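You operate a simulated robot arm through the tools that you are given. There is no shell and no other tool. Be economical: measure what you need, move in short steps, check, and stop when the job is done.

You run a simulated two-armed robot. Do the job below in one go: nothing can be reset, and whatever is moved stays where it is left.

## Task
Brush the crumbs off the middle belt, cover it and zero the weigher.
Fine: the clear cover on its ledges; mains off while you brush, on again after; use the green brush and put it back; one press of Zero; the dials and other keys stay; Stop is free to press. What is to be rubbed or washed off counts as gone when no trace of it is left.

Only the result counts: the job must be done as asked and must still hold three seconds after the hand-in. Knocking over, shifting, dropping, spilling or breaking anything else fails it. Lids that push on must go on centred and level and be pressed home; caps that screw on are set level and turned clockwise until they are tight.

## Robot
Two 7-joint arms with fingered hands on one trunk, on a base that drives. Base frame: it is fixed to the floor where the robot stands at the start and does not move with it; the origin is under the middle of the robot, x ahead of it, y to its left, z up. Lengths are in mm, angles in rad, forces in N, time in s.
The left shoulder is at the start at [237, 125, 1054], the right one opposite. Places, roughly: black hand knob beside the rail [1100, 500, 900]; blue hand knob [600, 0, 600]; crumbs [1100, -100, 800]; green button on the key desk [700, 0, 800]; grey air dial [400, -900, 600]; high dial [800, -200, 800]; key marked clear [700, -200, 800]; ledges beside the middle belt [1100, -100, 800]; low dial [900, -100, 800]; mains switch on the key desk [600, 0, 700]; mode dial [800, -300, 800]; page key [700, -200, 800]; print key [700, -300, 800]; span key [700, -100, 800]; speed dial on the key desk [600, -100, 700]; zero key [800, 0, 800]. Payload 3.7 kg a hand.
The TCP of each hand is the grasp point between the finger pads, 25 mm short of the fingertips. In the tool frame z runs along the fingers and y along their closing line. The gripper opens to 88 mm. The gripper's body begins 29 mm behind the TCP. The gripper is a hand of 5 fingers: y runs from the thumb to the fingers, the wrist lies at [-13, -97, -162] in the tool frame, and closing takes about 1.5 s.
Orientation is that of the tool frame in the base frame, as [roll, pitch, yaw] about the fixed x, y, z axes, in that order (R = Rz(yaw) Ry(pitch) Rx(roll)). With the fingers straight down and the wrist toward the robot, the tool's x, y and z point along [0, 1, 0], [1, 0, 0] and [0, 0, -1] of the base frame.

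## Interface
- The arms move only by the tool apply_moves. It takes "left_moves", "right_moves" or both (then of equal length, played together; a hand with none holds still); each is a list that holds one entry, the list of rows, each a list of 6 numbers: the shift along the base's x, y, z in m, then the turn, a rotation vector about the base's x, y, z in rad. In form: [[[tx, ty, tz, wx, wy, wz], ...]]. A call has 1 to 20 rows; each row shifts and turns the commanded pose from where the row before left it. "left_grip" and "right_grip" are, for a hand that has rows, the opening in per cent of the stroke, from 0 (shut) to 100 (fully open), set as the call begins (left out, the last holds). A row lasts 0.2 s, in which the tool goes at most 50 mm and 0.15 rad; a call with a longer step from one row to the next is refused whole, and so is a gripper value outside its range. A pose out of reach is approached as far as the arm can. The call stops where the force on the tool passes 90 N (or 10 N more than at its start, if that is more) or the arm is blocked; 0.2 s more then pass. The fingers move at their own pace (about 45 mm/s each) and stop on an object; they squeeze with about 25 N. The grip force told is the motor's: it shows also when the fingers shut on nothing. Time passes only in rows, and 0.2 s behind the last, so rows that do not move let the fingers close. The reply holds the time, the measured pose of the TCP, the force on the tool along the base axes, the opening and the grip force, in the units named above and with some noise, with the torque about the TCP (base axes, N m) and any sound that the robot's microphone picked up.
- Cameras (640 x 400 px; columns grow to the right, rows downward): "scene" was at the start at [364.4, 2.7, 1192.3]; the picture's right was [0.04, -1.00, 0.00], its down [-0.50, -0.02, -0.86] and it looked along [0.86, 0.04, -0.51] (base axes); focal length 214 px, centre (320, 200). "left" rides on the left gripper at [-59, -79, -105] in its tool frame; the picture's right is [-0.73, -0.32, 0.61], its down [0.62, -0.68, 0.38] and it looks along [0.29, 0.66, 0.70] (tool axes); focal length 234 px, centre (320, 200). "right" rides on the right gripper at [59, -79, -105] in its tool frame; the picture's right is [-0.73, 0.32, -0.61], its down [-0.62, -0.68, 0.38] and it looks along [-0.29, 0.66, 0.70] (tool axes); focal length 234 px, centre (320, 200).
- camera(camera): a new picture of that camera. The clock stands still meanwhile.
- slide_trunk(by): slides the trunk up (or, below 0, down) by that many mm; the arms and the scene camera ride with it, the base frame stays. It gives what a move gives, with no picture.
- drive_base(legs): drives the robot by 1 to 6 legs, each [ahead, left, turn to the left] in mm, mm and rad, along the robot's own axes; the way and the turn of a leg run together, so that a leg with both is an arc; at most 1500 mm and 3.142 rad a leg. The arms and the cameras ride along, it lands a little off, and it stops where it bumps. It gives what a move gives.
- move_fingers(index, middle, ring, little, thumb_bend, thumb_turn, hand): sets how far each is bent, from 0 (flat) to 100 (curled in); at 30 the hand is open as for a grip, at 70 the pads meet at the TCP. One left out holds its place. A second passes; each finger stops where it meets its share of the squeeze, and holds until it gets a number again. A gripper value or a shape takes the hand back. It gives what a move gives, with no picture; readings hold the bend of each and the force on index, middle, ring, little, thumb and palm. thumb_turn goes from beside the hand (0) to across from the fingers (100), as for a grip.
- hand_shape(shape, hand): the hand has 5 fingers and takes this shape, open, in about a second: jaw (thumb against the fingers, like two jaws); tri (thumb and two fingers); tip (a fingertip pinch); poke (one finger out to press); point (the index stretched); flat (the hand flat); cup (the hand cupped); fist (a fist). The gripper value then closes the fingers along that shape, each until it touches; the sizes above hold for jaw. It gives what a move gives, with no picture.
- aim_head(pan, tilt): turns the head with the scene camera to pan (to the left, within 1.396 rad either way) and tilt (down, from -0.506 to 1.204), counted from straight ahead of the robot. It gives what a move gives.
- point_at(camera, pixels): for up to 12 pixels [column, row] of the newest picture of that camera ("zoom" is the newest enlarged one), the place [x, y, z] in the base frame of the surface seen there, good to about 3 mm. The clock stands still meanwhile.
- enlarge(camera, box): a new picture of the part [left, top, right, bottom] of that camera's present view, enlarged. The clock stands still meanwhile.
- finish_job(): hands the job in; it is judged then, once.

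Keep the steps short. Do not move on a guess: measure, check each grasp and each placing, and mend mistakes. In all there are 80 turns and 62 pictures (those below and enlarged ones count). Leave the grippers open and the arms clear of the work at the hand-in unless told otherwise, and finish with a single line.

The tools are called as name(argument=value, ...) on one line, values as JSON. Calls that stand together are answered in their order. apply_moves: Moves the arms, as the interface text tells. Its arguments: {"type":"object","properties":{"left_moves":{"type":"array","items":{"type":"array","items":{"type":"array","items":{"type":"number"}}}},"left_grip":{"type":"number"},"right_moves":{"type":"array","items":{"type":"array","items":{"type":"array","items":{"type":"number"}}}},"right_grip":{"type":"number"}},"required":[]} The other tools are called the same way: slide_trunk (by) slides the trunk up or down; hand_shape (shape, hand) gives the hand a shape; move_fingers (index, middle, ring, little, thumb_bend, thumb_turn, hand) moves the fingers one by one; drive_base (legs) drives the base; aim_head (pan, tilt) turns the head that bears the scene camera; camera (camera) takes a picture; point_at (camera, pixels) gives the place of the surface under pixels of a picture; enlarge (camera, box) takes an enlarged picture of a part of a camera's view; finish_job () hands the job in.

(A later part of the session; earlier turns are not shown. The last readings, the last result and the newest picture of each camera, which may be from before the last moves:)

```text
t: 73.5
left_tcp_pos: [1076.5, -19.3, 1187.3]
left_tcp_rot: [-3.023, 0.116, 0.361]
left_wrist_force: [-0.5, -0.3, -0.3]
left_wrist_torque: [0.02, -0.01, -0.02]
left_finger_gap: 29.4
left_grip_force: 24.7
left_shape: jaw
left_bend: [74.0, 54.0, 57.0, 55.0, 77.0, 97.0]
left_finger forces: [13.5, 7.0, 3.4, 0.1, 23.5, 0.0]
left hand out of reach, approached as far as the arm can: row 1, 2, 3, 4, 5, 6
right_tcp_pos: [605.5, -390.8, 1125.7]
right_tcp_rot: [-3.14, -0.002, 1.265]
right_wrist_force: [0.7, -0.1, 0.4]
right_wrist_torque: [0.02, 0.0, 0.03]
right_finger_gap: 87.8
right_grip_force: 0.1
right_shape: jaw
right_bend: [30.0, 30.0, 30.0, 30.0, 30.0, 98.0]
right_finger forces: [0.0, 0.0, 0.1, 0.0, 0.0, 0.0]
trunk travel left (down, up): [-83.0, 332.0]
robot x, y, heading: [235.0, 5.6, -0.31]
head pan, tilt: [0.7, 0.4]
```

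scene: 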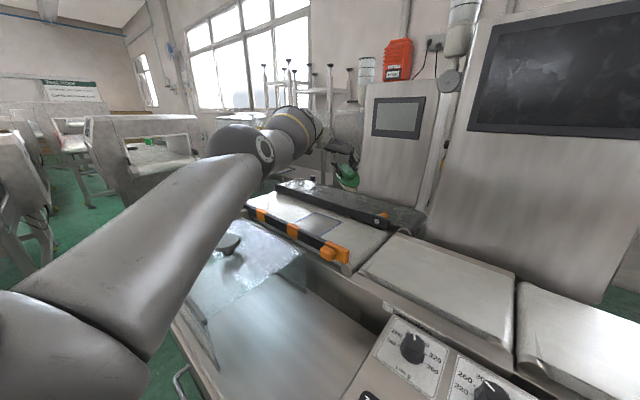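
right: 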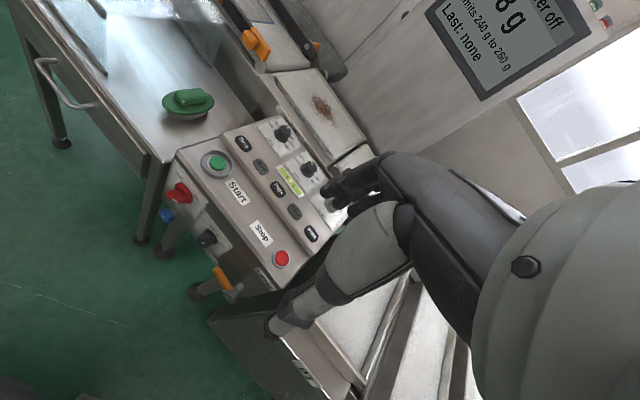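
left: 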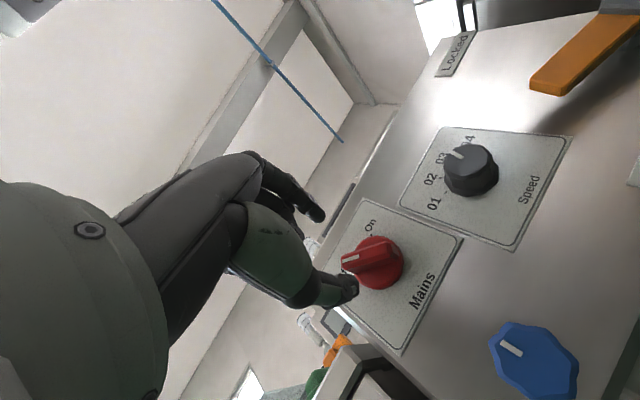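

The radius shrank a little (about 634). I continue rightward and then pull in and down.

apply_moves(left_moves=[[[-0.022, -0.035, -0.01, 0, 0, 0], [-0.022, -0.035, -0.01, 0, 0, 0], [-0.022, -0.035, -0.01, 0, 0, 0], [-0.03, 0.01, -0.03, 0, 0, 0], [-0.03, 0.01, -0.03, 0, 0, 0], [-0.03, 0.01, -0.03, 0, 0, 0], [-0.03, 0.01, -0.03, 0, 0, 0], [0, 0, 0, 0, 0, 0]]])

aim_head(pan=0.5, tilt=0.3)

camera(camera="scene")

```text
t: 75.3
left_tcp_pos: [1062.9, -139.2, 1167.5]
left_tcp_rot: [-3.023, 0.116, 0.36]
left_wrist_force: [-0.2, 0.5, -1.2]
left_wrist_torque: [-0.03, 0.02, -0.04]
left_finger_gap: 29.5
left_grip_force: 25.1
left_shape: jaw
left_bend: [74.0, 54.0, 57.0, 55.0, 77.0, 97.0]
left_finger forces: [13.4, 7.0, 3.4, 0.1, 23.6, 0.0]
left hand out of reach, approached as far as the arm can: row 1, 2, 3, 4, 5, 6, 7
right_tcp_pos: [605.6, -390.9, 1126.0]
right_tcp_rot: [-3.139, -0.002, 1.262]
right_wrist_force: [-0.1, -1.1, 0.2]
right_wrist_torque: [-0.01, 0.02, -0.01]
right_finger_gap: 87.8
right_grip_force: 0.1
right_shape: jaw
right_bend: [30.0, 30.0, 30.0, 30.0, 30.0, 98.0]
right_finger forces: [0.0, 0.0, 0.0, 0.0, 0.0, 0.0]
trunk travel left (down, up): [-83.0, 332.0]
robot x, y, heading: [235.2, 12.0, -0.309]
head pan, tilt: [0.7, 0.4]
```

```text
t: 76.0
left_tcp_pos: [1061.9, -137.9, 1167.3]
left_tcp_rot: [-3.022, 0.116, 0.359]
left_wrist_force: [0.4, -0.2, -0.9]
left_wrist_torque: [0.01, -0.03, 0.01]
left_finger_gap: 29.6
left_grip_force: 25.3
left_shape: jaw
left_bend: [74.0, 54.0, 57.0, 55.0, 77.0, 97.0]
left_finger forces: [13.5, 7.0, 3.4, 0.0, 23.6, 0.0]
right_tcp_pos: [604.5, -391.1, 1125.7]
right_tcp_rot: [-3.14, -0.002, 1.263]
right_wrist_force: [-1.1, -0.1, -0.3]
right_wrist_torque: [-0.01, 0.01, 0.02]
right_finger_gap: 87.6
right_grip_force: 0.1
right_shape: jaw
right_bend: [30.0, 30.0, 30.0, 30.0, 30.0, 98.0]
right_finger forces: [0.0, 0.1, 0.1, 0.1, 0.0, 0.0]
trunk travel left (down, up): [-83.0, 332.0]
robot x, y, heading: [235.5, 7.5, -0.305]
head pan, tilt: [0.499, 0.3]
```

```text
21 pictures are left
```

scene: 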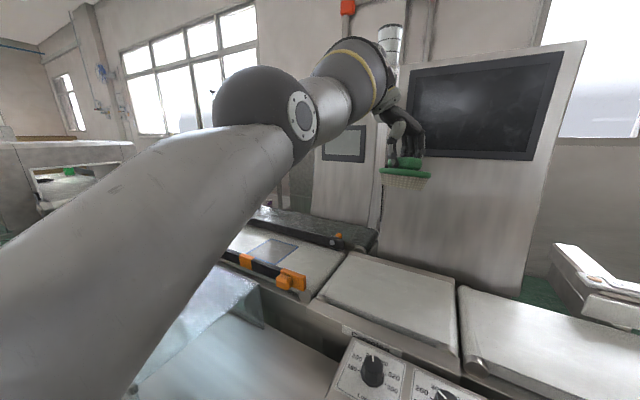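

The arm remains locked at full stretch. To get free space for untangling it, I back the base off 300 mm with the brush held high, then turn the hand to fingers-forward.

drive_base(legs=[[-300, 0, 0]])

apply_moves(left_moves=[[[0, 0, 0, -0.042, -0.1336, 0], [0, 0, 0, -0.042, -0.1336, 0], [0, 0, 0, -0.042, -0.1336, 0], [0, 0, 0, -0.042, -0.1336, 0], [0, 0, 0, -0.042, -0.1336, 0], [0, 0, 0, -0.042, -0.1336, 0], [0, 0, 0, -0.042, -0.1336, 0], [0, 0, 0, -0.042, -0.1336, 0], [0, 0, 0, -0.042, -0.1336, 0], [-0.03, 0.01, 0, 0, 0, 0], [-0.03, 0.01, 0, 0, 0, 0], [0, 0, 0, 0, 0, 0]]])

```text
t: 78.1
left_tcp_pos: [775.5, -45.6, 1167.1]
left_tcp_rot: [-3.022, 0.116, 0.363]
left_wrist_force: [0.1, 1.2, -1.7]
left_wrist_torque: [0.03, 0.0, 0.01]
left_finger_gap: 29.5
left_grip_force: 24.9
left_shape: jaw
left_bend: [74.0, 54.0, 57.0, 55.0, 77.0, 97.0]
left_finger forces: [13.4, 6.9, 3.4, 0.1, 23.6, 0.1]
right_tcp_pos: [317.8, -299.5, 1126.8]
right_tcp_rot: [-3.138, -0.001, 1.266]
right_wrist_force: [-0.4, 0.6, 0.7]
right_wrist_torque: [0.02, 0.01, 0.0]
right_finger_gap: 87.7
right_grip_force: 0.1
right_shape: jaw
right_bend: [30.0, 30.0, 30.0, 30.0, 30.0, 98.0]
right_finger forces: [0.0, 0.0, 0.1, 0.0, 0.0, 0.1]
trunk travel left (down, up): [-83.0, 332.0]
robot x, y, heading: [-51.2, 101.2, -0.302]
head pan, tilt: [0.499, 0.3]
```

```text
t: 80.7
left_tcp_pos: [932.3, -94.7, 1262.6]
left_tcp_rot: [2.276, -0.786, 0.748]
left_wrist_force: [-0.3, 0.5, -1.8]
left_wrist_torque: [0.02, -0.01, 0.01]
left_finger_gap: 29.6
left_grip_force: 25.3
left_shape: jaw
left_bend: [74.0, 54.0, 57.0, 55.0, 77.0, 97.0]
left_finger forces: [13.2, 6.6, 3.2, 0.0, 23.7, 0.0]
left hand out of reach, approached as far as the arm can: row 1, 2, 3, 4, 5, 6, 7, 8, 9, 10, 11
right_tcp_pos: [319.1, -300.2, 1125.7]
right_tcp_rot: [-3.14, -0.002, 1.265]
right_wrist_force: [0.6, 0.4, -0.1]
right_wrist_torque: [-0.02, -0.02, -0.03]
right_finger_gap: 87.8
right_grip_force: 0.1
right_shape: jaw
right_bend: [30.0, 30.0, 30.0, 30.0, 30.0, 98.0]
right_finger forces: [0.0, 0.1, 0.0, 0.0, 0.1, 0.1]
trunk travel left (down, up): [-83.0, 332.0]
robot x, y, heading: [-51.2, 98.3, -0.299]
head pan, tilt: [0.499, 0.3]
```

Wrist still locked at the same radius. From up here I try the tangential-down direction with a small pitch back, staying well above the belt.

apply_moves(left_moves=[[[0.002, -0.001, -0.041, 0, 0, 0], [0.001, -0.001, -0.041, 0, 0, 0], [-0.001, -0.001, -0.041, 0, 0, 0], [-0.006, 0.001, -0.041, 0, 0, 0], [-0.02, 0.006, -0.03, 0.03, 0.1, 0], [-0.03, 0.01, 0, 0.03, 0.1, 0], [-0.03, 0.01, 0, 0.03, 0.1, 0], [0, 0, 0, 0, 0, 0]]])

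```text
t: 82.5
left_tcp_pos: [949.1, -104.1, 1088.0]
left_tcp_rot: [2.606, -0.595, 0.536]
left_wrist_force: [-1.0, 0.0, -1.1]
left_wrist_torque: [-0.02, 0.02, 0.0]
left_finger_gap: 29.5
left_grip_force: 25.0
left_shape: jaw
left_bend: [74.0, 54.0, 57.0, 55.0, 77.0, 97.0]
left_finger forces: [13.3, 6.6, 3.1, 0.1, 23.5, 0.0]
left hand out of reach, approached as far as the arm can: row 1, 2, 3, 4, 5, 6, 7
right_tcp_pos: [318.0, -300.3, 1126.3]
right_tcp_rot: [-3.141, -0.001, 1.267]
right_wrist_force: [-0.1, -0.6, -0.4]
right_wrist_torque: [-0.02, 0.0, 0.02]
right_finger_gap: 87.8
right_grip_force: 0.1
right_shape: jaw
right_bend: [30.0, 30.0, 30.0, 30.0, 30.0, 98.0]
right_finger forces: [0.1, 0.0, 0.1, 0.0, 0.0, 0.0]
trunk travel left (down, up): [-83.0, 332.0]
robot x, y, heading: [-51.8, 102.3, -0.302]
head pan, tilt: [0.499, 0.3]
```

Still locked. The remaining direction is leftward; I try that with an inward pull at this height.

apply_moves(left_moves=[[[-0.01, 0.04, 0, 0, 0, 0], [-0.01, 0.04, 0, 0, 0, 0], [-0.02, 0.04, 0, 0, 0, 0], [-0.02, 0.04, 0, 0, 0, 0], [-0.025, 0.04, 0, 0, 0, 0], [-0.03, 0.035, 0, 0, 0, 0], [-0.04, 0.02, 0, 0, 0, 0], [-0.045, 0, 0, 0, 0, 0], [0, 0, 0, 0, 0, 0]]])

```text
t: 84.5
left_tcp_pos: [966.9, 143.9, 1136.4]
left_tcp_rot: [2.602, -0.598, 0.538]
left_wrist_force: [-0.3, -0.4, -0.5]
left_wrist_torque: [0.03, 0.04, 0.01]
left_finger_gap: 29.6
left_grip_force: 25.0
left_shape: jaw
left_bend: [74.0, 54.0, 57.0, 55.0, 77.0, 97.0]
left_finger forces: [13.3, 6.4, 3.1, 0.1, 23.6, 0.1]
left hand out of reach, approached as far as the arm can: row 1, 2, 3, 4, 5, 6, 7, 8
right_tcp_pos: [318.5, -299.6, 1125.5]
right_tcp_rot: [-3.14, 0.0, 1.268]
right_wrist_force: [0.1, -0.2, 0.4]
right_wrist_torque: [0.0, 0.0, -0.01]
right_finger_gap: 87.6
right_grip_force: 0.1
right_shape: jaw
right_bend: [30.0, 30.0, 30.0, 30.0, 30.0, 98.0]
right_finger forces: [0.0, 0.1, 0.0, 0.0, 0.1, 0.0]
trunk travel left (down, up): [-83.0, 332.0]
robot x, y, heading: [-56.6, 96.5, -0.304]
head pan, tilt: [0.499, 0.3]
```

The left arm acts like a rigid stretched arm: it still turns and swings, so I'll use the base for the radial motion. First I turn the hand back to tool-down with the brush's yaw.

apply_moves(left_moves=[[[0, 0, 0, 0.0355, 0.125, 0], [0, 0, 0, 0.0355, 0.125, 0], [0, 0, 0, 0.0355, 0.125, 0], [0, 0, 0, 0.0355, 0.125, 0], [0, 0, 0, 0.0355, 0.125, 0], [0, 0, 0, 0.0355, 0.125, 0], [0, 0, 0, 0, 0, -0.132], [0, 0, 0, 0, 0, -0.132], [0, 0, 0, 0, 0, -0.132], [0, 0, 0, 0, 0, -0.132], [0, 0, 0, 0, 0, -0.132], [0, 0, 0, 0, 0, -0.132], [0, 0, 0, 0, 0, 0]]])

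```text
t: 87.3
left_tcp_pos: [810.0, 164.0, 1075.0]
left_tcp_rot: [3.14, -0.001, -0.226]
left_wrist_force: [-0.2, -0.2, -0.6]
left_wrist_torque: [0.0, -0.03, 0.01]
left_finger_gap: 29.4
left_grip_force: 24.9
left_shape: jaw
left_bend: [74.0, 54.0, 57.0, 55.0, 77.0, 97.0]
left_finger forces: [13.4, 6.6, 3.1, 0.0, 23.2, 0.0]
left hand out of reach, approached as far as the arm can: row 1, 2, 3, 4, 5, 6, 7, 8, 9, 10, 11, 12
right_tcp_pos: [318.2, -301.6, 1124.7]
right_tcp_rot: [-3.14, -0.001, 1.267]
right_wrist_force: [-0.4, -0.3, -0.6]
right_wrist_torque: [0.0, 0.0, -0.03]
right_finger_gap: 87.7
right_grip_force: 0.2
right_shape: jaw
right_bend: [30.0, 30.0, 30.0, 30.0, 30.0, 98.0]
right_finger forces: [0.0, 0.1, 0.0, 0.0, 0.0, 0.0]
trunk travel left (down, up): [-83.0, 332.0]
robot x, y, heading: [-53.7, 101.5, -0.301]
head pan, tilt: [0.499, 0.3]
```

The hand is level now at (810,164,1075), near the brush's spot. I test once more whether it can move: right 55 mm and down 50 mm.

apply_moves(left_moves=[[[0, -0.028, -0.02, 0, 0, 0], [0, -0.028, -0.02, 0, 0, 0], [0, 0, -0.02, 0, 0, -0.1], [0, 0, -0.02, 0, 0, -0.1], [0, 0, 0, 0, 0, 0]]])

```text
t: 88.5
left_tcp_pos: [812.7, 111.7, 998.8]
left_tcp_rot: [3.14, -0.004, -0.424]
left_wrist_force: [0.4, 0.2, 0.6]
left_wrist_torque: [-0.04, 0.0, -0.01]
left_finger_gap: 29.5
left_grip_force: 25.1
left_shape: jaw
left_bend: [74.0, 54.0, 57.0, 55.0, 77.0, 97.0]
left_finger forces: [13.6, 6.5, 3.2, 0.0, 23.2, 0.0]
left hand out of reach, approached as far as the arm can: row 1, 2, 3, 4
right_tcp_pos: [318.5, -299.6, 1126.3]
right_tcp_rot: [-3.141, -0.002, 1.267]
right_wrist_force: [0.9, -0.5, 0.0]
right_wrist_torque: [-0.04, 0.02, -0.02]
right_finger_gap: 87.8
right_grip_force: 0.2
right_shape: jaw
right_bend: [30.0, 30.0, 30.0, 30.0, 30.0, 98.0]
right_finger forces: [0.1, 0.0, 0.1, 0.0, 0.0, 0.0]
trunk travel left (down, up): [-83.0, 332.0]
robot x, y, heading: [-52.9, 97.4, -0.303]
head pan, tilt: [0.499, 0.3]
```

Good, the hand came to (813,112) with yaw -0.42, directly over the brush spot. I lower in steps, stopping above the table.

apply_moves(left_moves=[[[0, 0, -0.04, 0, 0, 0], [0, 0, -0.04, 0, 0, 0], [0, 0, -0.04, 0, 0, 0], [0, 0, -0.04, 0, 0, 0], [0, 0, -0.02, 0, 0, 0], [0, 0, 0, 0, 0, 0]]])

aim_head(pan=0.4, tilt=0.7)

camera(camera="scene")

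```text
t: 89.9
left_tcp_pos: [812.8, 111.6, 817.2]
left_tcp_rot: [3.14, -0.003, -0.427]
left_wrist_force: [-0.2, 0.5, -1.0]
left_wrist_torque: [0.02, 0.01, 0.0]
left_finger_gap: 29.6
left_grip_force: 25.1
left_shape: jaw
left_bend: [74.0, 54.0, 57.0, 55.0, 77.0, 97.0]
left_finger forces: [13.5, 6.6, 3.1, 0.0, 23.2, 0.1]
right_tcp_pos: [318.6, -299.3, 1126.2]
right_tcp_rot: [-3.139, -0.002, 1.267]
right_wrist_force: [-0.4, 0.9, -0.1]
right_wrist_torque: [-0.01, -0.01, 0.01]
right_finger_gap: 87.8
right_grip_force: 0.1
right_shape: jaw
right_bend: [30.0, 30.0, 30.0, 30.0, 30.0, 98.0]
right_finger forces: [0.0, 0.1, 0.1, 0.0, 0.0, 0.0]
trunk travel left (down, up): [-83.0, 332.0]
robot x, y, heading: [-55.4, 99.5, -0.304]
head pan, tilt: [0.499, 0.3]
```

```text
t: 90.8
left_tcp_pos: [814.2, 110.1, 817.2]
left_tcp_rot: [3.14, -0.002, -0.423]
left_wrist_force: [0.5, 0.0, -0.8]
left_wrist_torque: [-0.02, 0.02, 0.03]
left_finger_gap: 29.3
left_grip_force: 25.2
left_shape: jaw
left_bend: [74.0, 54.0, 57.0, 55.0, 77.0, 97.0]
left_finger forces: [13.6, 6.6, 3.3, 0.0, 23.2, 0.1]
right_tcp_pos: [319.2, -299.6, 1125.8]
right_tcp_rot: [-3.141, -0.002, 1.267]
right_wrist_force: [-0.1, -0.2, -0.1]
right_wrist_torque: [-0.02, 0.01, -0.01]
right_finger_gap: 87.9
right_grip_force: 0.1
right_shape: jaw
right_bend: [30.0, 30.0, 30.0, 30.0, 30.0, 98.0]
right_finger forces: [0.1, 0.0, 0.0, 0.0, 0.1, 0.1]
trunk travel left (down, up): [-83.0, 332.0]
robot x, y, heading: [-53.5, 99.8, -0.302]
head pan, tilt: [0.4, 0.7]
```

```text
20 pictures are left
```

scene: 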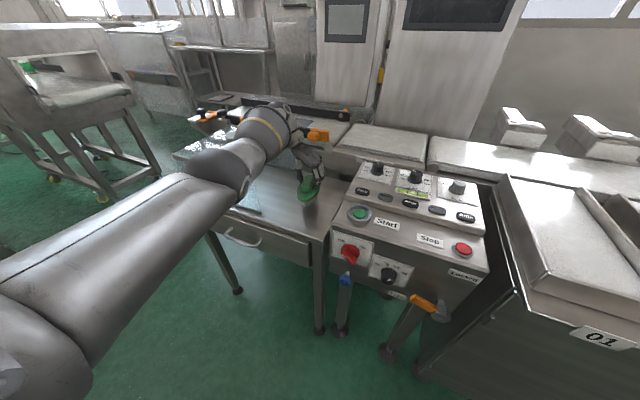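

The arm follows freely again. I lower the last 33 mm gently.

apply_moves(left_moves=[[[0, -0.001, -0.015, 0, 0, 0], [0, 0, -0.01, 0, 0, 0], [0, 0, -0.004, 0, 0, 0], [0, 0, -0.003, 0, 0, 0], [0, 0, 0, 0, 0, 0]]])

enlarge(camera="scene", box=[260, 130, 370, 220])

```text
t: 92.0
left_tcp_pos: [812.5, 110.1, 785.0]
left_tcp_rot: [3.141, -0.003, -0.425]
left_wrist_force: [0.5, -0.3, -1.3]
left_wrist_torque: [-0.01, 0.02, -0.01]
left_finger_gap: 29.6
left_grip_force: 25.0
left_shape: jaw
left_bend: [74.0, 54.0, 57.0, 55.0, 77.0, 97.0]
left_finger forces: [13.5, 6.6, 3.2, 0.1, 23.2, 0.0]
right_tcp_pos: [318.4, -300.3, 1125.5]
right_tcp_rot: [-3.141, -0.004, 1.267]
right_wrist_force: [0.3, -0.5, -0.2]
right_wrist_torque: [-0.02, 0.01, 0.01]
right_finger_gap: 87.8
right_grip_force: 0.1
right_shape: jaw
right_bend: [30.0, 30.0, 30.0, 30.0, 30.0, 98.0]
right_finger forces: [0.0, 0.0, 0.1, 0.0, 0.0, 0.0]
trunk travel left (down, up): [-83.0, 332.0]
robot x, y, heading: [-55.2, 99.2, -0.3]
head pan, tilt: [0.4, 0.7]
```

```text
4.44 times, centred on (315, 175) of scene
```

zoom: 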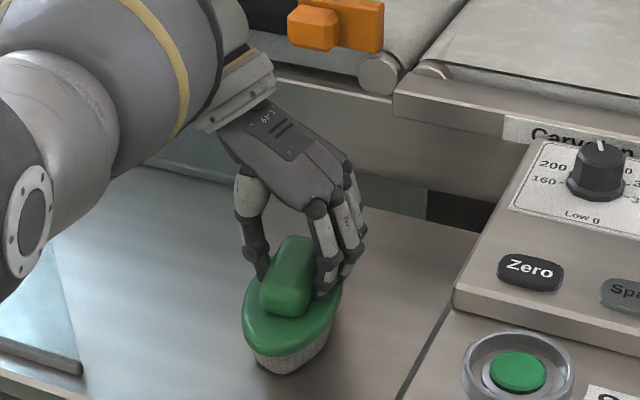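

No contact yet and the brush has slid a little toward the robot in the hand. I measure it before releasing.

point_at(camera="zoom", pixels=[[275, 295], [262, 290], [306, 300], [290, 250], [310, 245], [250, 335], [290, 350], [335, 310], [247, 310], [290, 370]])

apply_moves(left_moves=[[[0, 0, -0.002, 0, 0, 0], [0, 0, -0.002, 0, 0, 0], [0, 0, 0, 0, 0, 0]]])

```text
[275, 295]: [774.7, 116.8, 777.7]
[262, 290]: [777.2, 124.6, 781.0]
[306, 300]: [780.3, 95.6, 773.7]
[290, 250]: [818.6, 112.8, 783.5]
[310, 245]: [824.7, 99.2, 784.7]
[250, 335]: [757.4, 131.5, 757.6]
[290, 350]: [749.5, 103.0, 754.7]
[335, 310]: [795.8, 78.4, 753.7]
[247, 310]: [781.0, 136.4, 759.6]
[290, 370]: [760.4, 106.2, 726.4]
```

```text
t: 92.8
left_tcp_pos: [811.8, 108.7, 782.3]
left_tcp_rot: [3.14, -0.003, -0.422]
left_wrist_force: [0.6, 1.1, 2.2]
left_wrist_torque: [-0.02, 0.02, 0.04]
left_finger_gap: 29.6
left_grip_force: 25.1
left_shape: jaw
left_bend: [74.0, 54.0, 57.0, 55.0, 77.0, 97.0]
left_finger forces: [13.5, 6.5, 3.3, 0.0, 24.1, 0.0]
right_tcp_pos: [319.0, -300.1, 1127.1]
right_tcp_rot: [-3.141, -0.002, 1.269]
right_wrist_force: [-0.9, 0.5, 0.1]
right_wrist_torque: [0.01, 0.0, -0.03]
right_finger_gap: 87.7
right_grip_force: 0.1
right_shape: jaw
right_bend: [30.0, 30.0, 30.0, 30.0, 30.0, 98.0]
right_finger forces: [0.1, 0.1, 0.0, 0.0, 0.0, 0.1]
trunk travel left (down, up): [-83.0, 332.0]
robot x, y, heading: [-58.5, 100.4, -0.3]
head pan, tilt: [0.4, 0.7]
```

The bristles touch. The brush sits about 8 mm short of its old place, so I shift it 8 mm along its axis, set it down and open.

apply_moves(left_moves=[[[0, 0, 0.006, 0, 0, 0], [0.007, -0.003, 0, 0, 0, 0], [0, 0, -0.006, 0, 0, 0], [0, 0, 0, 0, 0, 0]]])

apply_moves(left_moves=[[[0, 0, 0, 0, 0, 0], [0, 0, 0, 0, 0, 0], [0, 0, 0, 0, 0, 0], [0, 0, 0, 0, 0, 0], [0, 0, 0, 0, 0, 0], [0, 0, 0.02, 0, 0, 0], [0, 0, 0.03, 0, 0, 0], [0, 0, 0.04, 0, 0, 0], [0, 0, 0.04, 0, 0, 0], [0, 0, 0, 0, 0, 0]]], left_grip=80)

enlarge(camera="scene", box=[160, 80, 370, 230])

```text
t: 93.8
left_tcp_pos: [812.9, 109.7, 782.2]
left_tcp_rot: [-3.142, -0.001, -0.426]
left_wrist_force: [0.0, 0.7, 2.8]
left_wrist_torque: [-0.06, 0.01, -0.04]
left_finger_gap: 29.6
left_grip_force: 24.7
left_shape: jaw
left_bend: [74.0, 54.0, 57.0, 55.0, 77.0, 97.0]
left_finger forces: [13.7, 6.9, 3.3, 0.0, 24.1, 0.1]
left hand out of reach, approached as far as the arm can: row 2
right_tcp_pos: [317.5, -300.0, 1125.5]
right_tcp_rot: [3.141, -0.003, 1.267]
right_wrist_force: [-0.1, 0.3, 0.5]
right_wrist_torque: [0.02, 0.02, -0.03]
right_finger_gap: 87.8
right_grip_force: 0.1
right_shape: jaw
right_bend: [30.0, 30.0, 30.0, 30.0, 30.0, 98.0]
right_finger forces: [0.1, 0.1, 0.1, 0.0, 0.0, 0.1]
trunk travel left (down, up): [-83.0, 332.0]
robot x, y, heading: [-52.6, 101.1, -0.301]
head pan, tilt: [0.4, 0.7]
```

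```text
t: 96.0
left_tcp_pos: [812.9, 109.0, 911.1]
left_tcp_rot: [3.14, -0.003, -0.427]
left_wrist_force: [0.0, 0.7, -0.3]
left_wrist_torque: [-0.03, 0.0, 0.01]
left_finger_gap: 70.2
left_grip_force: 0.0
left_shape: jaw
left_bend: [27.0, 34.0, 32.0, 33.0, 49.0, 99.0]
left_finger forces: [0.0, 0.0, 0.1, 0.0, 0.1, 0.0]
right_tcp_pos: [318.5, -299.8, 1127.1]
right_tcp_rot: [-3.14, -0.003, 1.266]
right_wrist_force: [0.0, 0.1, 0.6]
right_wrist_torque: [0.02, 0.01, -0.03]
right_finger_gap: 87.9
right_grip_force: 0.0
right_shape: jaw
right_bend: [30.0, 30.0, 30.0, 30.0, 30.0, 98.0]
right_finger forces: [0.0, 0.0, 0.0, 0.0, 0.0, 0.0]
trunk travel left (down, up): [-83.0, 332.0]
robot x, y, heading: [-54.9, 99.4, -0.302]
head pan, tilt: [0.4, 0.7]
```

```text
2.67 times, centred on (265, 155) of scene
```

zoom: 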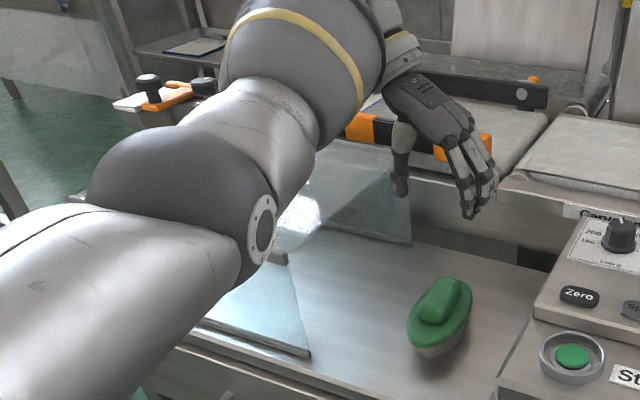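

Brush is standing back on the table. I measure its place and the cover's visible corner.

point_at(camera="zoom", pixels=[[420, 310], [458, 282], [412, 338], [466, 285], [408, 325], [440, 300], [308, 352], [278, 258], [410, 240]])

```text
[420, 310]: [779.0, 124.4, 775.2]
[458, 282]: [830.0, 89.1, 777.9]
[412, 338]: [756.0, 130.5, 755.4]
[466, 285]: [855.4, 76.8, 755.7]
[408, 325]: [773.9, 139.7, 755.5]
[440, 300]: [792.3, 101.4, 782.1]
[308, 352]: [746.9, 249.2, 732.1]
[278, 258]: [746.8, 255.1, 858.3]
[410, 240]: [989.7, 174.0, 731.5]
```

Brush within a few mm of its old place; the cover hasn't moved. Now I fold the left arm back (up first, then toward the robot, turning to default yaw).

apply_moves(left_moves=[[[-0.01, 0.003, 0.04, 0, 0, 0], [-0.01, 0.003, 0.04, 0, 0, 0], [-0.01, 0.003, 0.04, 0, 0, 0], [-0.02, 0.006, 0, 0, 0, 0.141], [-0.02, 0.006, 0, 0, 0, 0.141], [-0.02, 0.006, 0, 0, 0, 0.141], [-0.02, 0.006, 0, 0, 0, 0.141], [-0.02, 0.006, 0, 0, 0, 0.141], [-0.02, 0.006, 0, 0, 0, 0.141], [-0.02, 0.006, 0, 0, 0, 0.141], [-0.02, 0.006, 0, 0, 0, 0.141], [-0.02, 0.006, 0, 0, 0, 0.141], [-0.02, 0.006, 0, 0, 0, 0.141], [-0.02, 0.006, 0, 0, 0, 0.141], [-0.02, 0.006, 0, 0, 0, 0.141], [0, 0, 0, 0, 0, 0]]], left_grip=100)

```text
t: 99.4
left_tcp_pos: [544.4, 190.7, 1030.7]
left_tcp_rot: [3.142, -0.001, 1.269]
left_wrist_force: [-0.2, 0.5, -0.1]
left_wrist_torque: [0.0, 0.0, -0.02]
left_finger_gap: 87.9
left_grip_force: 0.1
left_shape: jaw
left_bend: [30.0, 30.0, 30.0, 30.0, 30.0, 98.0]
left_finger forces: [0.0, 0.0, 0.0, 0.0, 0.0, 0.0]
right_tcp_pos: [319.0, -299.2, 1126.7]
right_tcp_rot: [-3.14, 0.0, 1.269]
right_wrist_force: [0.0, -0.1, 0.0]
right_wrist_torque: [0.0, 0.02, 0.03]
right_finger_gap: 87.8
right_grip_force: 0.0
right_shape: jaw
right_bend: [30.0, 30.0, 30.0, 30.0, 30.0, 98.0]
right_finger forces: [0.0, 0.0, 0.0, 0.0, 0.0, 0.0]
trunk travel left (down, up): [-83.0, 332.0]
robot x, y, heading: [-56.8, 98.1, -0.304]
head pan, tilt: [0.4, 0.7]
```

Arm is free and folded. I drive forward to the working position and view the cover knob.

drive_base(legs=[[300, 20, 0]])

aim_head(pan=0.7, tilt=0.8)

camera(camera="scene")

```text
t: 101.4
left_tcp_pos: [832.9, 126.0, 1032.9]
left_tcp_rot: [3.141, -0.001, 1.275]
left_wrist_force: [0.2, 0.5, 0.5]
left_wrist_torque: [0.01, 0.01, -0.01]
left_finger_gap: 87.8
left_grip_force: 0.0
left_shape: jaw
left_bend: [30.0, 30.0, 30.0, 30.0, 30.0, 98.0]
left_finger forces: [0.0, 0.0, 0.0, 0.0, 0.0, 0.0]
right_tcp_pos: [610.3, -365.4, 1126.3]
right_tcp_rot: [-3.139, -0.001, 1.274]
right_wrist_force: [0.0, 0.3, -0.4]
right_wrist_torque: [0.01, 0.05, 0.0]
right_finger_gap: 87.7
right_grip_force: 0.1
right_shape: jaw
right_bend: [30.0, 30.0, 30.0, 30.0, 30.0, 98.0]
right_finger forces: [0.0, 0.1, 0.0, 0.0, 0.0, 0.0]
trunk travel left (down, up): [-83.0, 332.0]
robot x, y, heading: [237.1, 31.6, -0.298]
head pan, tilt: [0.4, 0.7]
```

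```text
t: 102.2
left_tcp_pos: [832.3, 126.1, 1032.0]
left_tcp_rot: [3.141, 0.0, 1.273]
left_wrist_force: [0.5, 0.2, 0.2]
left_wrist_torque: [0.03, 0.0, -0.02]
left_finger_gap: 87.7
left_grip_force: 0.2
left_shape: jaw
left_bend: [30.0, 30.0, 30.0, 30.0, 30.0, 98.0]
left_finger forces: [0.0, 0.0, 0.0, 0.0, 0.0, 0.0]
right_tcp_pos: [609.9, -365.2, 1126.7]
right_tcp_rot: [-3.14, -0.001, 1.274]
right_wrist_force: [-0.8, -0.4, 0.2]
right_wrist_torque: [-0.03, -0.01, 0.0]
right_finger_gap: 87.6
right_grip_force: 0.1
right_shape: jaw
right_bend: [30.0, 30.0, 30.0, 30.0, 30.0, 98.0]
right_finger forces: [0.1, 0.0, 0.0, 0.0, 0.0, 0.1]
trunk travel left (down, up): [-83.0, 332.0]
robot x, y, heading: [236.8, 32.1, -0.295]
head pan, tilt: [0.7, 0.799]
```

```text
17 pictures are left
```

scene: 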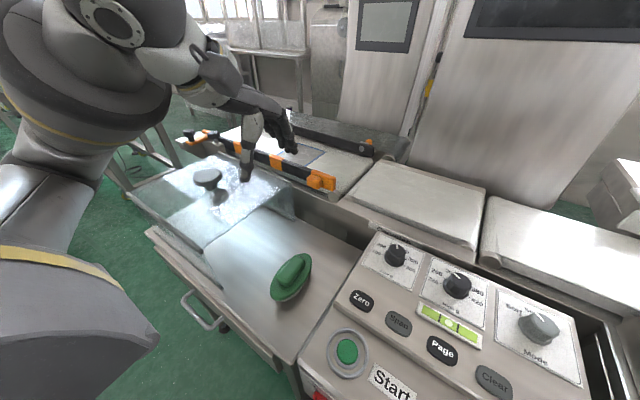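

Knob visible at about (207,178). I measure it and the cover's top corners.

enlarge(camera="scene", box=[110, 130, 310, 270])

point_at(camera="scene", pixels=[[207, 174], [194, 176], [221, 174], [207, 182], [208, 170], [130, 203], [203, 250], [291, 187], [214, 196], [210, 156], [200, 179], [216, 178]])

```text
2.86 times, centred on (210, 200) of scene
```

zoom: 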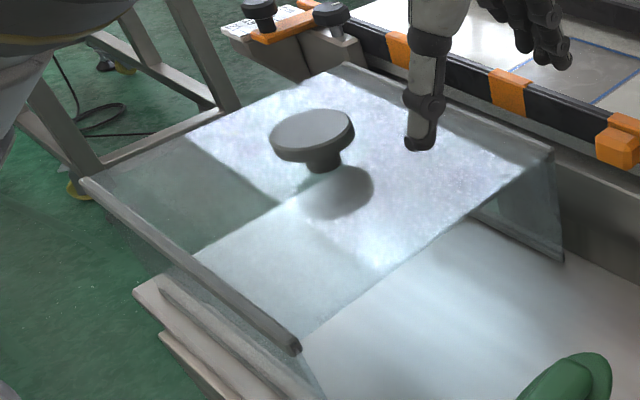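

```text
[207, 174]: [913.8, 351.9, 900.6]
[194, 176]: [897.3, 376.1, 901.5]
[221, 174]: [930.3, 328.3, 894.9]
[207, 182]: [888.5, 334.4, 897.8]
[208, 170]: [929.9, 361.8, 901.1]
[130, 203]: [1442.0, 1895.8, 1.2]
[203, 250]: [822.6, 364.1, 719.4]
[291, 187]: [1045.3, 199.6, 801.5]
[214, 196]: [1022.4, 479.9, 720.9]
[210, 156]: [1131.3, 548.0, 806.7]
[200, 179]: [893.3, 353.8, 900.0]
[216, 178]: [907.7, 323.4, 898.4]
```

point_at(camera="zoom", pixels=[[88, 183], [297, 343], [548, 152], [345, 68], [312, 152], [272, 140], [352, 122], [320, 158], [312, 112], [325, 170], [560, 255], [315, 385]])

```text
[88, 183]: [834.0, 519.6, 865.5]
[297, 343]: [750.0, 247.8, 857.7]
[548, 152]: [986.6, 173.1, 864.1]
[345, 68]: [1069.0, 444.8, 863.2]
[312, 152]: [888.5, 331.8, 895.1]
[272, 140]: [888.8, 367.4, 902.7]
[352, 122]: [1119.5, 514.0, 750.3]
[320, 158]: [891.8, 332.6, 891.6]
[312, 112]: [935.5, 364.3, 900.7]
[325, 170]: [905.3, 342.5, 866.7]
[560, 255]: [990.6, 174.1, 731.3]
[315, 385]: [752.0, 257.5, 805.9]
```

Cover centre (910,347), knob disc Ø≈58 mm, top z 901, cover yaw equals the line's. I move over the knob.

apply_moves(left_moves=[[[0.013, 0.0368, -0.012, 0, 0, 0], [0.013, 0.0368, -0.012, 0, 0, 0], [0.013, 0.0368, -0.012, 0, 0, 0], [0.013, 0.0368, -0.012, 0, 0, 0], [0.013, 0.0368, -0.012, 0, 0, 0], [0.013, 0.0368, -0.012, 0, 0, 0], [0, 0, 0, 0, 0, 0]]])

enlarge(camera="scene", box=[110, 110, 310, 250])

```text
t: 103.8
left_tcp_pos: [911.2, 349.5, 960.5]
left_tcp_rot: [3.14, 0.0, 1.273]
left_wrist_force: [-0.3, 0.1, 0.6]
left_wrist_torque: [0.01, -0.04, 0.0]
left_finger_gap: 87.8
left_grip_force: 0.1
left_shape: jaw
left_bend: [30.0, 30.0, 30.0, 30.0, 30.0, 98.0]
left_finger forces: [0.1, 0.1, 0.0, 0.0, 0.0, 0.1]
right_tcp_pos: [609.8, -365.9, 1126.2]
right_tcp_rot: [-3.14, -0.001, 1.273]
right_wrist_force: [-0.2, 0.0, -0.4]
right_wrist_torque: [-0.01, -0.01, 0.03]
right_finger_gap: 87.8
right_grip_force: 0.0
right_shape: jaw
right_bend: [30.0, 30.0, 30.0, 30.0, 30.0, 98.0]
right_finger forces: [0.0, 0.0, 0.0, 0.0, 0.0, 0.0]
trunk travel left (down, up): [-83.0, 332.0]
robot x, y, heading: [236.5, 29.0, -0.293]
head pan, tilt: [0.7, 0.799]
```

```text
2.86 times, centred on (210, 180) of scene
```

zoom: 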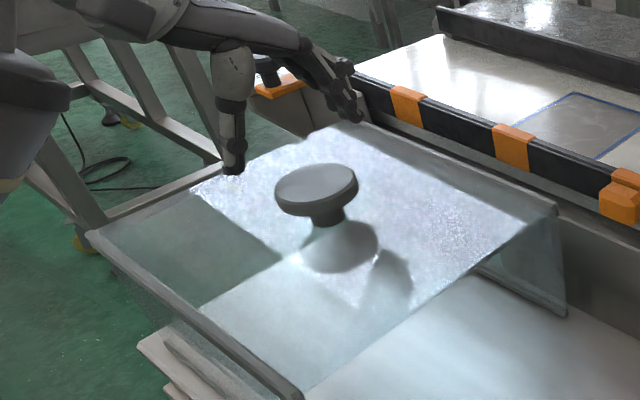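

Thumb and fingers are either side of the knob. I lower 65 mm to z ≈ 895.

apply_moves(left_moves=[[[-0.001, -0.002, -0.03, 0, 0, 0], [0, 0, -0.025, 0, 0, 0], [0, 0, -0.01, 0, 0, 0], [0, 0, 0, 0, 0, 0]]])

apply_moves(left_moves=[[[0, 0, 0, 0, 0, 0], [0, 0, 0, 0, 0, 0], [0, 0, 0, 0, 0, 0], [0, 0, 0, 0, 0, 0], [0, 0, 0, 0, 0, 0], [0, 0, 0, 0, 0, 0]]], left_grip=0)

enlarge(camera="scene", box=[110, 110, 310, 250])

```text
t: 104.8
left_tcp_pos: [911.5, 344.6, 896.2]
left_tcp_rot: [3.14, -0.002, 1.273]
left_wrist_force: [-0.7, 0.1, 0.6]
left_wrist_torque: [-0.01, -0.01, -0.03]
left_finger_gap: 87.7
left_grip_force: 0.0
left_shape: jaw
left_bend: [30.0, 30.0, 30.0, 30.0, 30.0, 98.0]
left_finger forces: [0.0, 0.0, 0.0, 0.0, 0.0, 0.0]
right_tcp_pos: [611.2, -366.3, 1126.3]
right_tcp_rot: [-3.141, -0.003, 1.276]
right_wrist_force: [-0.1, 0.8, 0.0]
right_wrist_torque: [-0.01, 0.03, 0.01]
right_finger_gap: 87.9
right_grip_force: 0.1
right_shape: jaw
right_bend: [30.0, 30.0, 30.0, 30.0, 30.0, 98.0]
right_finger forces: [0.0, 0.0, 0.0, 0.0, 0.0, 0.1]
trunk travel left (down, up): [-83.0, 332.0]
robot x, y, heading: [235.5, 34.5, -0.297]
head pan, tilt: [0.7, 0.799]
```

```text
t: 106.2
left_tcp_pos: [911.0, 345.3, 894.4]
left_tcp_rot: [3.141, -0.001, 1.273]
left_wrist_force: [-0.4, 0.1, 0.6]
left_wrist_torque: [-0.01, 0.04, -0.01]
left_finger_gap: 45.4
left_grip_force: 25.2
left_shape: jaw
left_bend: [74.0, 43.0, 38.0, 44.0, 71.0, 99.0]
left_finger forces: [12.0, 6.0, 3.0, 1.6, 23.4, 0.0]
right_tcp_pos: [610.7, -365.5, 1126.4]
right_tcp_rot: [-3.14, -0.002, 1.275]
right_wrist_force: [-0.1, -0.6, -0.4]
right_wrist_torque: [0.03, 0.02, -0.03]
right_finger_gap: 88.0
right_grip_force: 0.1
right_shape: jaw
right_bend: [30.0, 30.0, 30.0, 30.0, 30.0, 98.0]
right_finger forces: [0.0, 0.1, 0.0, 0.0, 0.0, 0.0]
trunk travel left (down, up): [-83.0, 332.0]
robot x, y, heading: [232.2, 30.3, -0.297]
head pan, tilt: [0.7, 0.799]
```

```text
2.86 times, centred on (210, 180) of scene
```

zoom: 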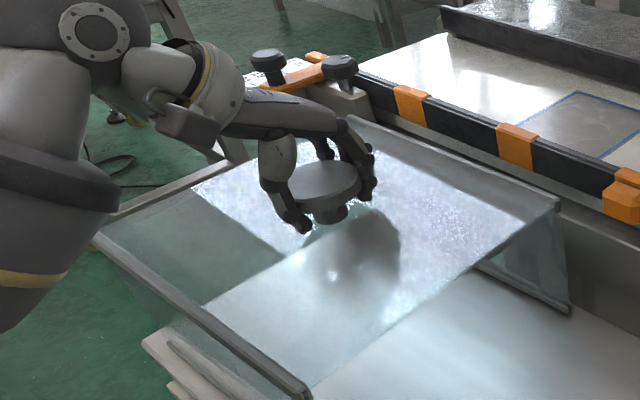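

Knob gripped at 25 N. I lift 30 mm and check weight and tilt.

apply_moves(left_moves=[[[0, 0, 0.01, 0, 0, 0], [0, 0, 0.01, 0, 0, 0], [0, 0, 0.01, 0, 0, 0], [0, 0, 0, 0, 0, 0], [0, 0, 0, 0, 0, 0]]])

enlarge(camera="scene", box=[100, 110, 320, 270])

```text
t: 107.4
left_tcp_pos: [910.7, 346.1, 923.2]
left_tcp_rot: [3.141, -0.001, 1.275]
left_wrist_force: [0.6, 0.8, -5.5]
left_wrist_torque: [-0.04, 0.05, 0.0]
left_finger_gap: 44.5
left_grip_force: 24.9
left_shape: jaw
left_bend: [75.0, 44.0, 38.0, 44.0, 71.0, 99.0]
left_finger forces: [11.7, 5.8, 3.4, 1.8, 23.0, 0.0]
right_tcp_pos: [609.8, -366.4, 1126.4]
right_tcp_rot: [-3.141, -0.001, 1.275]
right_wrist_force: [-0.2, -1.3, -0.3]
right_wrist_torque: [-0.02, 0.0, 0.0]
right_finger_gap: 88.0
right_grip_force: 0.1
right_shape: jaw
right_bend: [30.0, 30.0, 30.0, 30.0, 30.0, 98.0]
right_finger forces: [0.0, 0.1, 0.0, 0.0, 0.1, 0.1]
trunk travel left (down, up): [-83.0, 332.0]
robot x, y, heading: [232.6, 29.1, -0.291]
head pan, tilt: [0.7, 0.799]
```

```text
2.50 times, centred on (210, 190) of scene
```

zoom: 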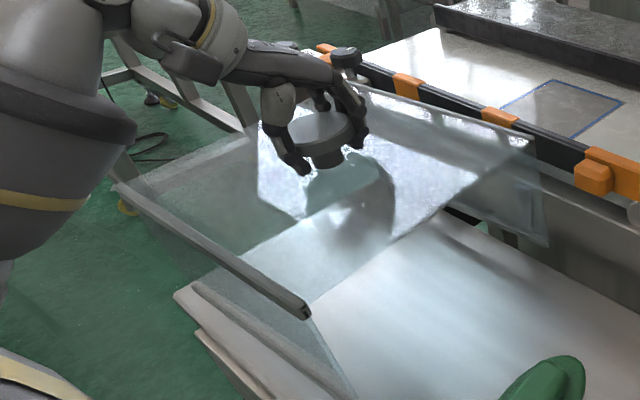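

Lifted level, about 0.5 kg. I raise it clear (bottom ≈ 935) and carry it halfway along.

apply_moves(left_moves=[[[0, 0, 0.037, 0, 0, 0], [0, 0, 0.037, 0, 0, 0], [0, 0, 0.037, 0, 0, 0], [0, 0, 0.037, 0, 0, 0], [0, 0, 0.037, 0, 0, 0], [0.0098, -0.0322, 0, 0, 0, 0], [0.0098, -0.0322, 0, 0, 0, 0], [0.0098, -0.0322, 0, 0, 0, 0], [0.0098, -0.0322, 0, 0, 0, 0], [0.0098, -0.0322, 0, 0, 0, 0], [0.0098, -0.0322, 0, 0, 0, 0], [0.0098, -0.0322, 0, 0, 0, 0], [0.0098, -0.0322, 0, 0, 0, 0], [0, 0, 0, 0, 0, 0]]])

```text
t: 110.4
left_tcp_pos: [988.6, 87.9, 1109.2]
left_tcp_rot: [3.138, -0.002, 1.273]
left_wrist_force: [0.7, -0.5, -5.2]
left_wrist_torque: [-0.06, 0.0, -0.01]
left_finger_gap: 43.6
left_grip_force: 24.9
left_shape: jaw
left_bend: [75.0, 44.0, 38.0, 45.0, 71.0, 99.0]
left_finger forces: [12.9, 5.7, 4.1, 2.1, 23.1, 0.1]
right_tcp_pos: [610.0, -366.1, 1127.6]
right_tcp_rot: [-3.14, -0.002, 1.274]
right_wrist_force: [-0.5, 0.5, 0.3]
right_wrist_torque: [-0.03, -0.03, 0.04]
right_finger_gap: 87.5
right_grip_force: 0.1
right_shape: jaw
right_bend: [30.0, 30.0, 30.0, 30.0, 30.0, 98.0]
right_finger forces: [0.1, 0.1, 0.0, 0.0, 0.0, 0.1]
trunk travel left (down, up): [-83.0, 332.0]
robot x, y, heading: [235.0, 34.3, -0.295]
head pan, tilt: [0.7, 0.799]
```

Carrying smoothly. I go on to over the belt and lower to about 25 mm above the ledges.

apply_moves(left_moves=[[[0.01006, -0.0323, 0, 0, 0, 0], [0.01006, -0.0323, 0, 0, 0, 0], [0.01006, -0.0323, 0, 0, 0, 0], [0.01006, -0.0323, 0, 0, 0, 0], [0.01006, -0.0323, 0, 0, 0, 0], [0.01006, -0.0323, 0, 0, 0, 0], [0.01006, -0.0323, 0, 0, 0, 0], [0, 0, 0, 0, 0, 0], [0, 0, -0.03, 0, 0, 0], [0, 0, -0.03, 0, 0, 0], [0, 0, -0.02, 0, 0, 0], [0, 0, 0, 0, 0, 0]]])

aim_head(pan=0.1, tilt=0.6)

enlarge(camera="scene", box=[170, 70, 450, 260])

```text
t: 113.0
left_tcp_pos: [1045.0, -74.6, 1031.0]
left_tcp_rot: [3.14, -0.002, 1.274]
left_wrist_force: [-0.3, 0.1, -4.9]
left_wrist_torque: [-0.01, 0.0, -0.04]
left_finger_gap: 43.4
left_grip_force: 24.9
left_shape: jaw
left_bend: [75.0, 45.0, 39.0, 45.0, 72.0, 99.0]
left_finger forces: [13.5, 5.8, 4.1, 2.2, 22.7, 0.1]
left hand out of reach, approached as far as the arm can: row 6, 7
right_tcp_pos: [609.9, -365.2, 1125.9]
right_tcp_rot: [-3.139, -0.002, 1.276]
right_wrist_force: [-0.1, 0.2, 0.1]
right_wrist_torque: [-0.01, 0.01, 0.02]
right_finger_gap: 87.6
right_grip_force: 0.0
right_shape: jaw
right_bend: [30.0, 30.0, 30.0, 30.0, 30.0, 98.0]
right_finger forces: [0.0, 0.0, 0.0, 0.0, 0.0, 0.0]
trunk travel left (down, up): [-83.0, 332.0]
robot x, y, heading: [232.4, 29.9, -0.292]
head pan, tilt: [0.7, 0.799]
```

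```text
t: 114.0
left_tcp_pos: [1046.9, -75.4, 1031.0]
left_tcp_rot: [-3.141, -0.001, 1.275]
left_wrist_force: [-0.1, -0.2, -4.7]
left_wrist_torque: [-0.09, 0.02, 0.0]
left_finger_gap: 43.1
left_grip_force: 24.9
left_shape: jaw
left_bend: [75.0, 45.0, 39.0, 45.0, 72.0, 99.0]
left_finger forces: [13.5, 5.9, 4.2, 2.4, 22.7, 0.0]
right_tcp_pos: [611.2, -365.8, 1126.6]
right_tcp_rot: [-3.14, -0.003, 1.274]
right_wrist_force: [0.4, 0.2, -0.2]
right_wrist_torque: [-0.03, -0.03, 0.0]
right_finger_gap: 87.7
right_grip_force: 0.1
right_shape: jaw
right_bend: [30.0, 30.0, 30.0, 30.0, 30.0, 98.0]
right_finger forces: [0.1, 0.1, 0.0, 0.0, 0.0, 0.0]
trunk travel left (down, up): [-83.0, 332.0]
robot x, y, heading: [232.6, 31.4, -0.294]
head pan, tilt: [0.099, 0.6]
```

```text
2.11 times, centred on (310, 165) of scene
```

zoom: 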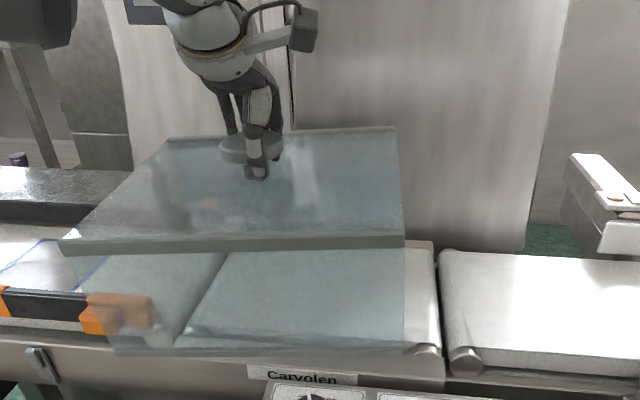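

The arm stopped about 64 mm short (its inward limit). I raise 50 mm and shift the base right to bring the cover over the belt.

apply_moves(left_moves=[[[0, 0, 0.03, 0, 0, 0], [0, 0, 0.03, 0, 0, 0], [0, 0, 0, 0, 0, 0]]])

drive_base(legs=[[15, -58, 0]])

```text
t: 114.8
left_tcp_pos: [1045.7, -75.7, 1091.2]
left_tcp_rot: [3.141, -0.001, 1.275]
left_wrist_force: [-0.2, 0.7, -5.9]
left_wrist_torque: [-0.04, 0.0, 0.01]
left_finger_gap: 43.1
left_grip_force: 24.9
left_shape: jaw
left_bend: [75.0, 45.0, 39.0, 45.0, 72.0, 99.0]
left_finger forces: [13.6, 6.0, 4.3, 2.4, 22.8, 0.0]
right_tcp_pos: [610.2, -364.3, 1125.0]
right_tcp_rot: [-3.139, -0.001, 1.273]
right_wrist_force: [0.2, -0.7, -0.6]
right_wrist_torque: [0.02, 0.0, -0.01]
right_finger_gap: 87.7
right_grip_force: 0.1
right_shape: jaw
right_bend: [30.0, 30.0, 30.0, 30.0, 30.0, 98.0]
right_finger forces: [0.0, 0.1, 0.0, 0.1, 0.1, 0.0]
trunk travel left (down, up): [-83.0, 332.0]
robot x, y, heading: [234.8, 30.0, -0.299]
head pan, tilt: [0.099, 0.6]
```

```text
t: 116.0
left_tcp_pos: [1044.1, -134.1, 1092.3]
left_tcp_rot: [-3.141, -0.003, 1.274]
left_wrist_force: [-0.8, 0.6, -4.8]
left_wrist_torque: [-0.01, 0.02, -0.02]
left_finger_gap: 43.1
left_grip_force: 24.9
left_shape: jaw
left_bend: [75.0, 45.0, 39.0, 45.0, 72.0, 99.0]
left_finger forces: [13.5, 5.9, 4.4, 2.4, 22.9, 0.0]
right_tcp_pos: [608.9, -424.7, 1125.2]
right_tcp_rot: [-3.141, 0.0, 1.274]
right_wrist_force: [-0.7, 0.6, -0.3]
right_wrist_torque: [0.0, -0.03, -0.01]
right_finger_gap: 87.7
right_grip_force: 0.2
right_shape: jaw
right_bend: [30.0, 30.0, 30.0, 30.0, 30.0, 98.0]
right_finger forces: [0.0, 0.1, 0.0, 0.0, 0.0, 0.1]
trunk travel left (down, up): [-83.0, 332.0]
robot x, y, heading: [234.3, -23.4, -0.295]
head pan, tilt: [0.099, 0.6]
```

Now 15 mm more forward, then lower to about 30 mm above the ledges and look.

apply_moves(left_moves=[[[0.0075, -0.002, 0, 0, 0, 0], [0.0075, -0.002, 0, 0, 0, 0], [0, 0, 0, 0, 0, 0], [0, 0, -0.03, 0, 0, 0], [0, 0, -0.03, 0, 0, 0], [0, 0, 0, 0, 0, 0]]])

enlarge(camera="scene", box=[170, 90, 450, 270])

```text
t: 117.4
left_tcp_pos: [1057.7, -133.2, 1030.8]
left_tcp_rot: [3.14, -0.001, 1.274]
left_wrist_force: [-0.2, 0.1, -4.8]
left_wrist_torque: [-0.01, 0.0, -0.03]
left_finger_gap: 43.3
left_grip_force: 24.9
left_shape: jaw
left_bend: [75.0, 45.0, 39.0, 45.0, 72.0, 99.0]
left_finger forces: [13.5, 6.0, 4.2, 2.4, 22.7, 0.0]
left hand out of reach, approached as far as the arm can: row 2
right_tcp_pos: [608.1, -424.3, 1125.3]
right_tcp_rot: [-3.141, -0.001, 1.273]
right_wrist_force: [0.1, -0.5, 0.0]
right_wrist_torque: [-0.02, 0.02, -0.05]
right_finger_gap: 87.6
right_grip_force: 0.0
right_shape: jaw
right_bend: [30.0, 30.0, 30.0, 30.0, 30.0, 98.0]
right_finger forces: [0.1, 0.1, 0.0, 0.0, 0.1, 0.0]
trunk travel left (down, up): [-83.0, 332.0]
robot x, y, heading: [235.7, -28.2, -0.296]
head pan, tilt: [0.099, 0.6]
```

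```text
2.22 times, centred on (310, 180) of scene
```

zoom: 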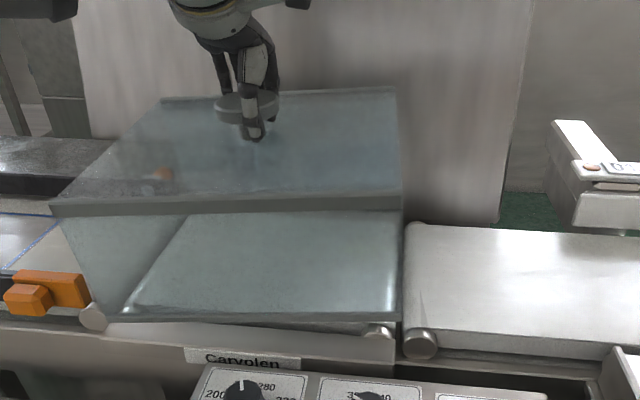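

point_at(camera="zoom", pixels=[[55, 209], [399, 204], [393, 91], [165, 100], [112, 317], [398, 319], [106, 330], [392, 345], [380, 333], [200, 330]])

```text
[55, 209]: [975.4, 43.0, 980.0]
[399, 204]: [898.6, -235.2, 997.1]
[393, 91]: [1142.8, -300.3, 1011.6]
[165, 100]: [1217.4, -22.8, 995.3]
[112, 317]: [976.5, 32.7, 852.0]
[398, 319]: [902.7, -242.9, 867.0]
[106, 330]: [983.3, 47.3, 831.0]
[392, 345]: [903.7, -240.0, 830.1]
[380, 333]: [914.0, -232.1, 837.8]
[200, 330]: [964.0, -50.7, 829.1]
```

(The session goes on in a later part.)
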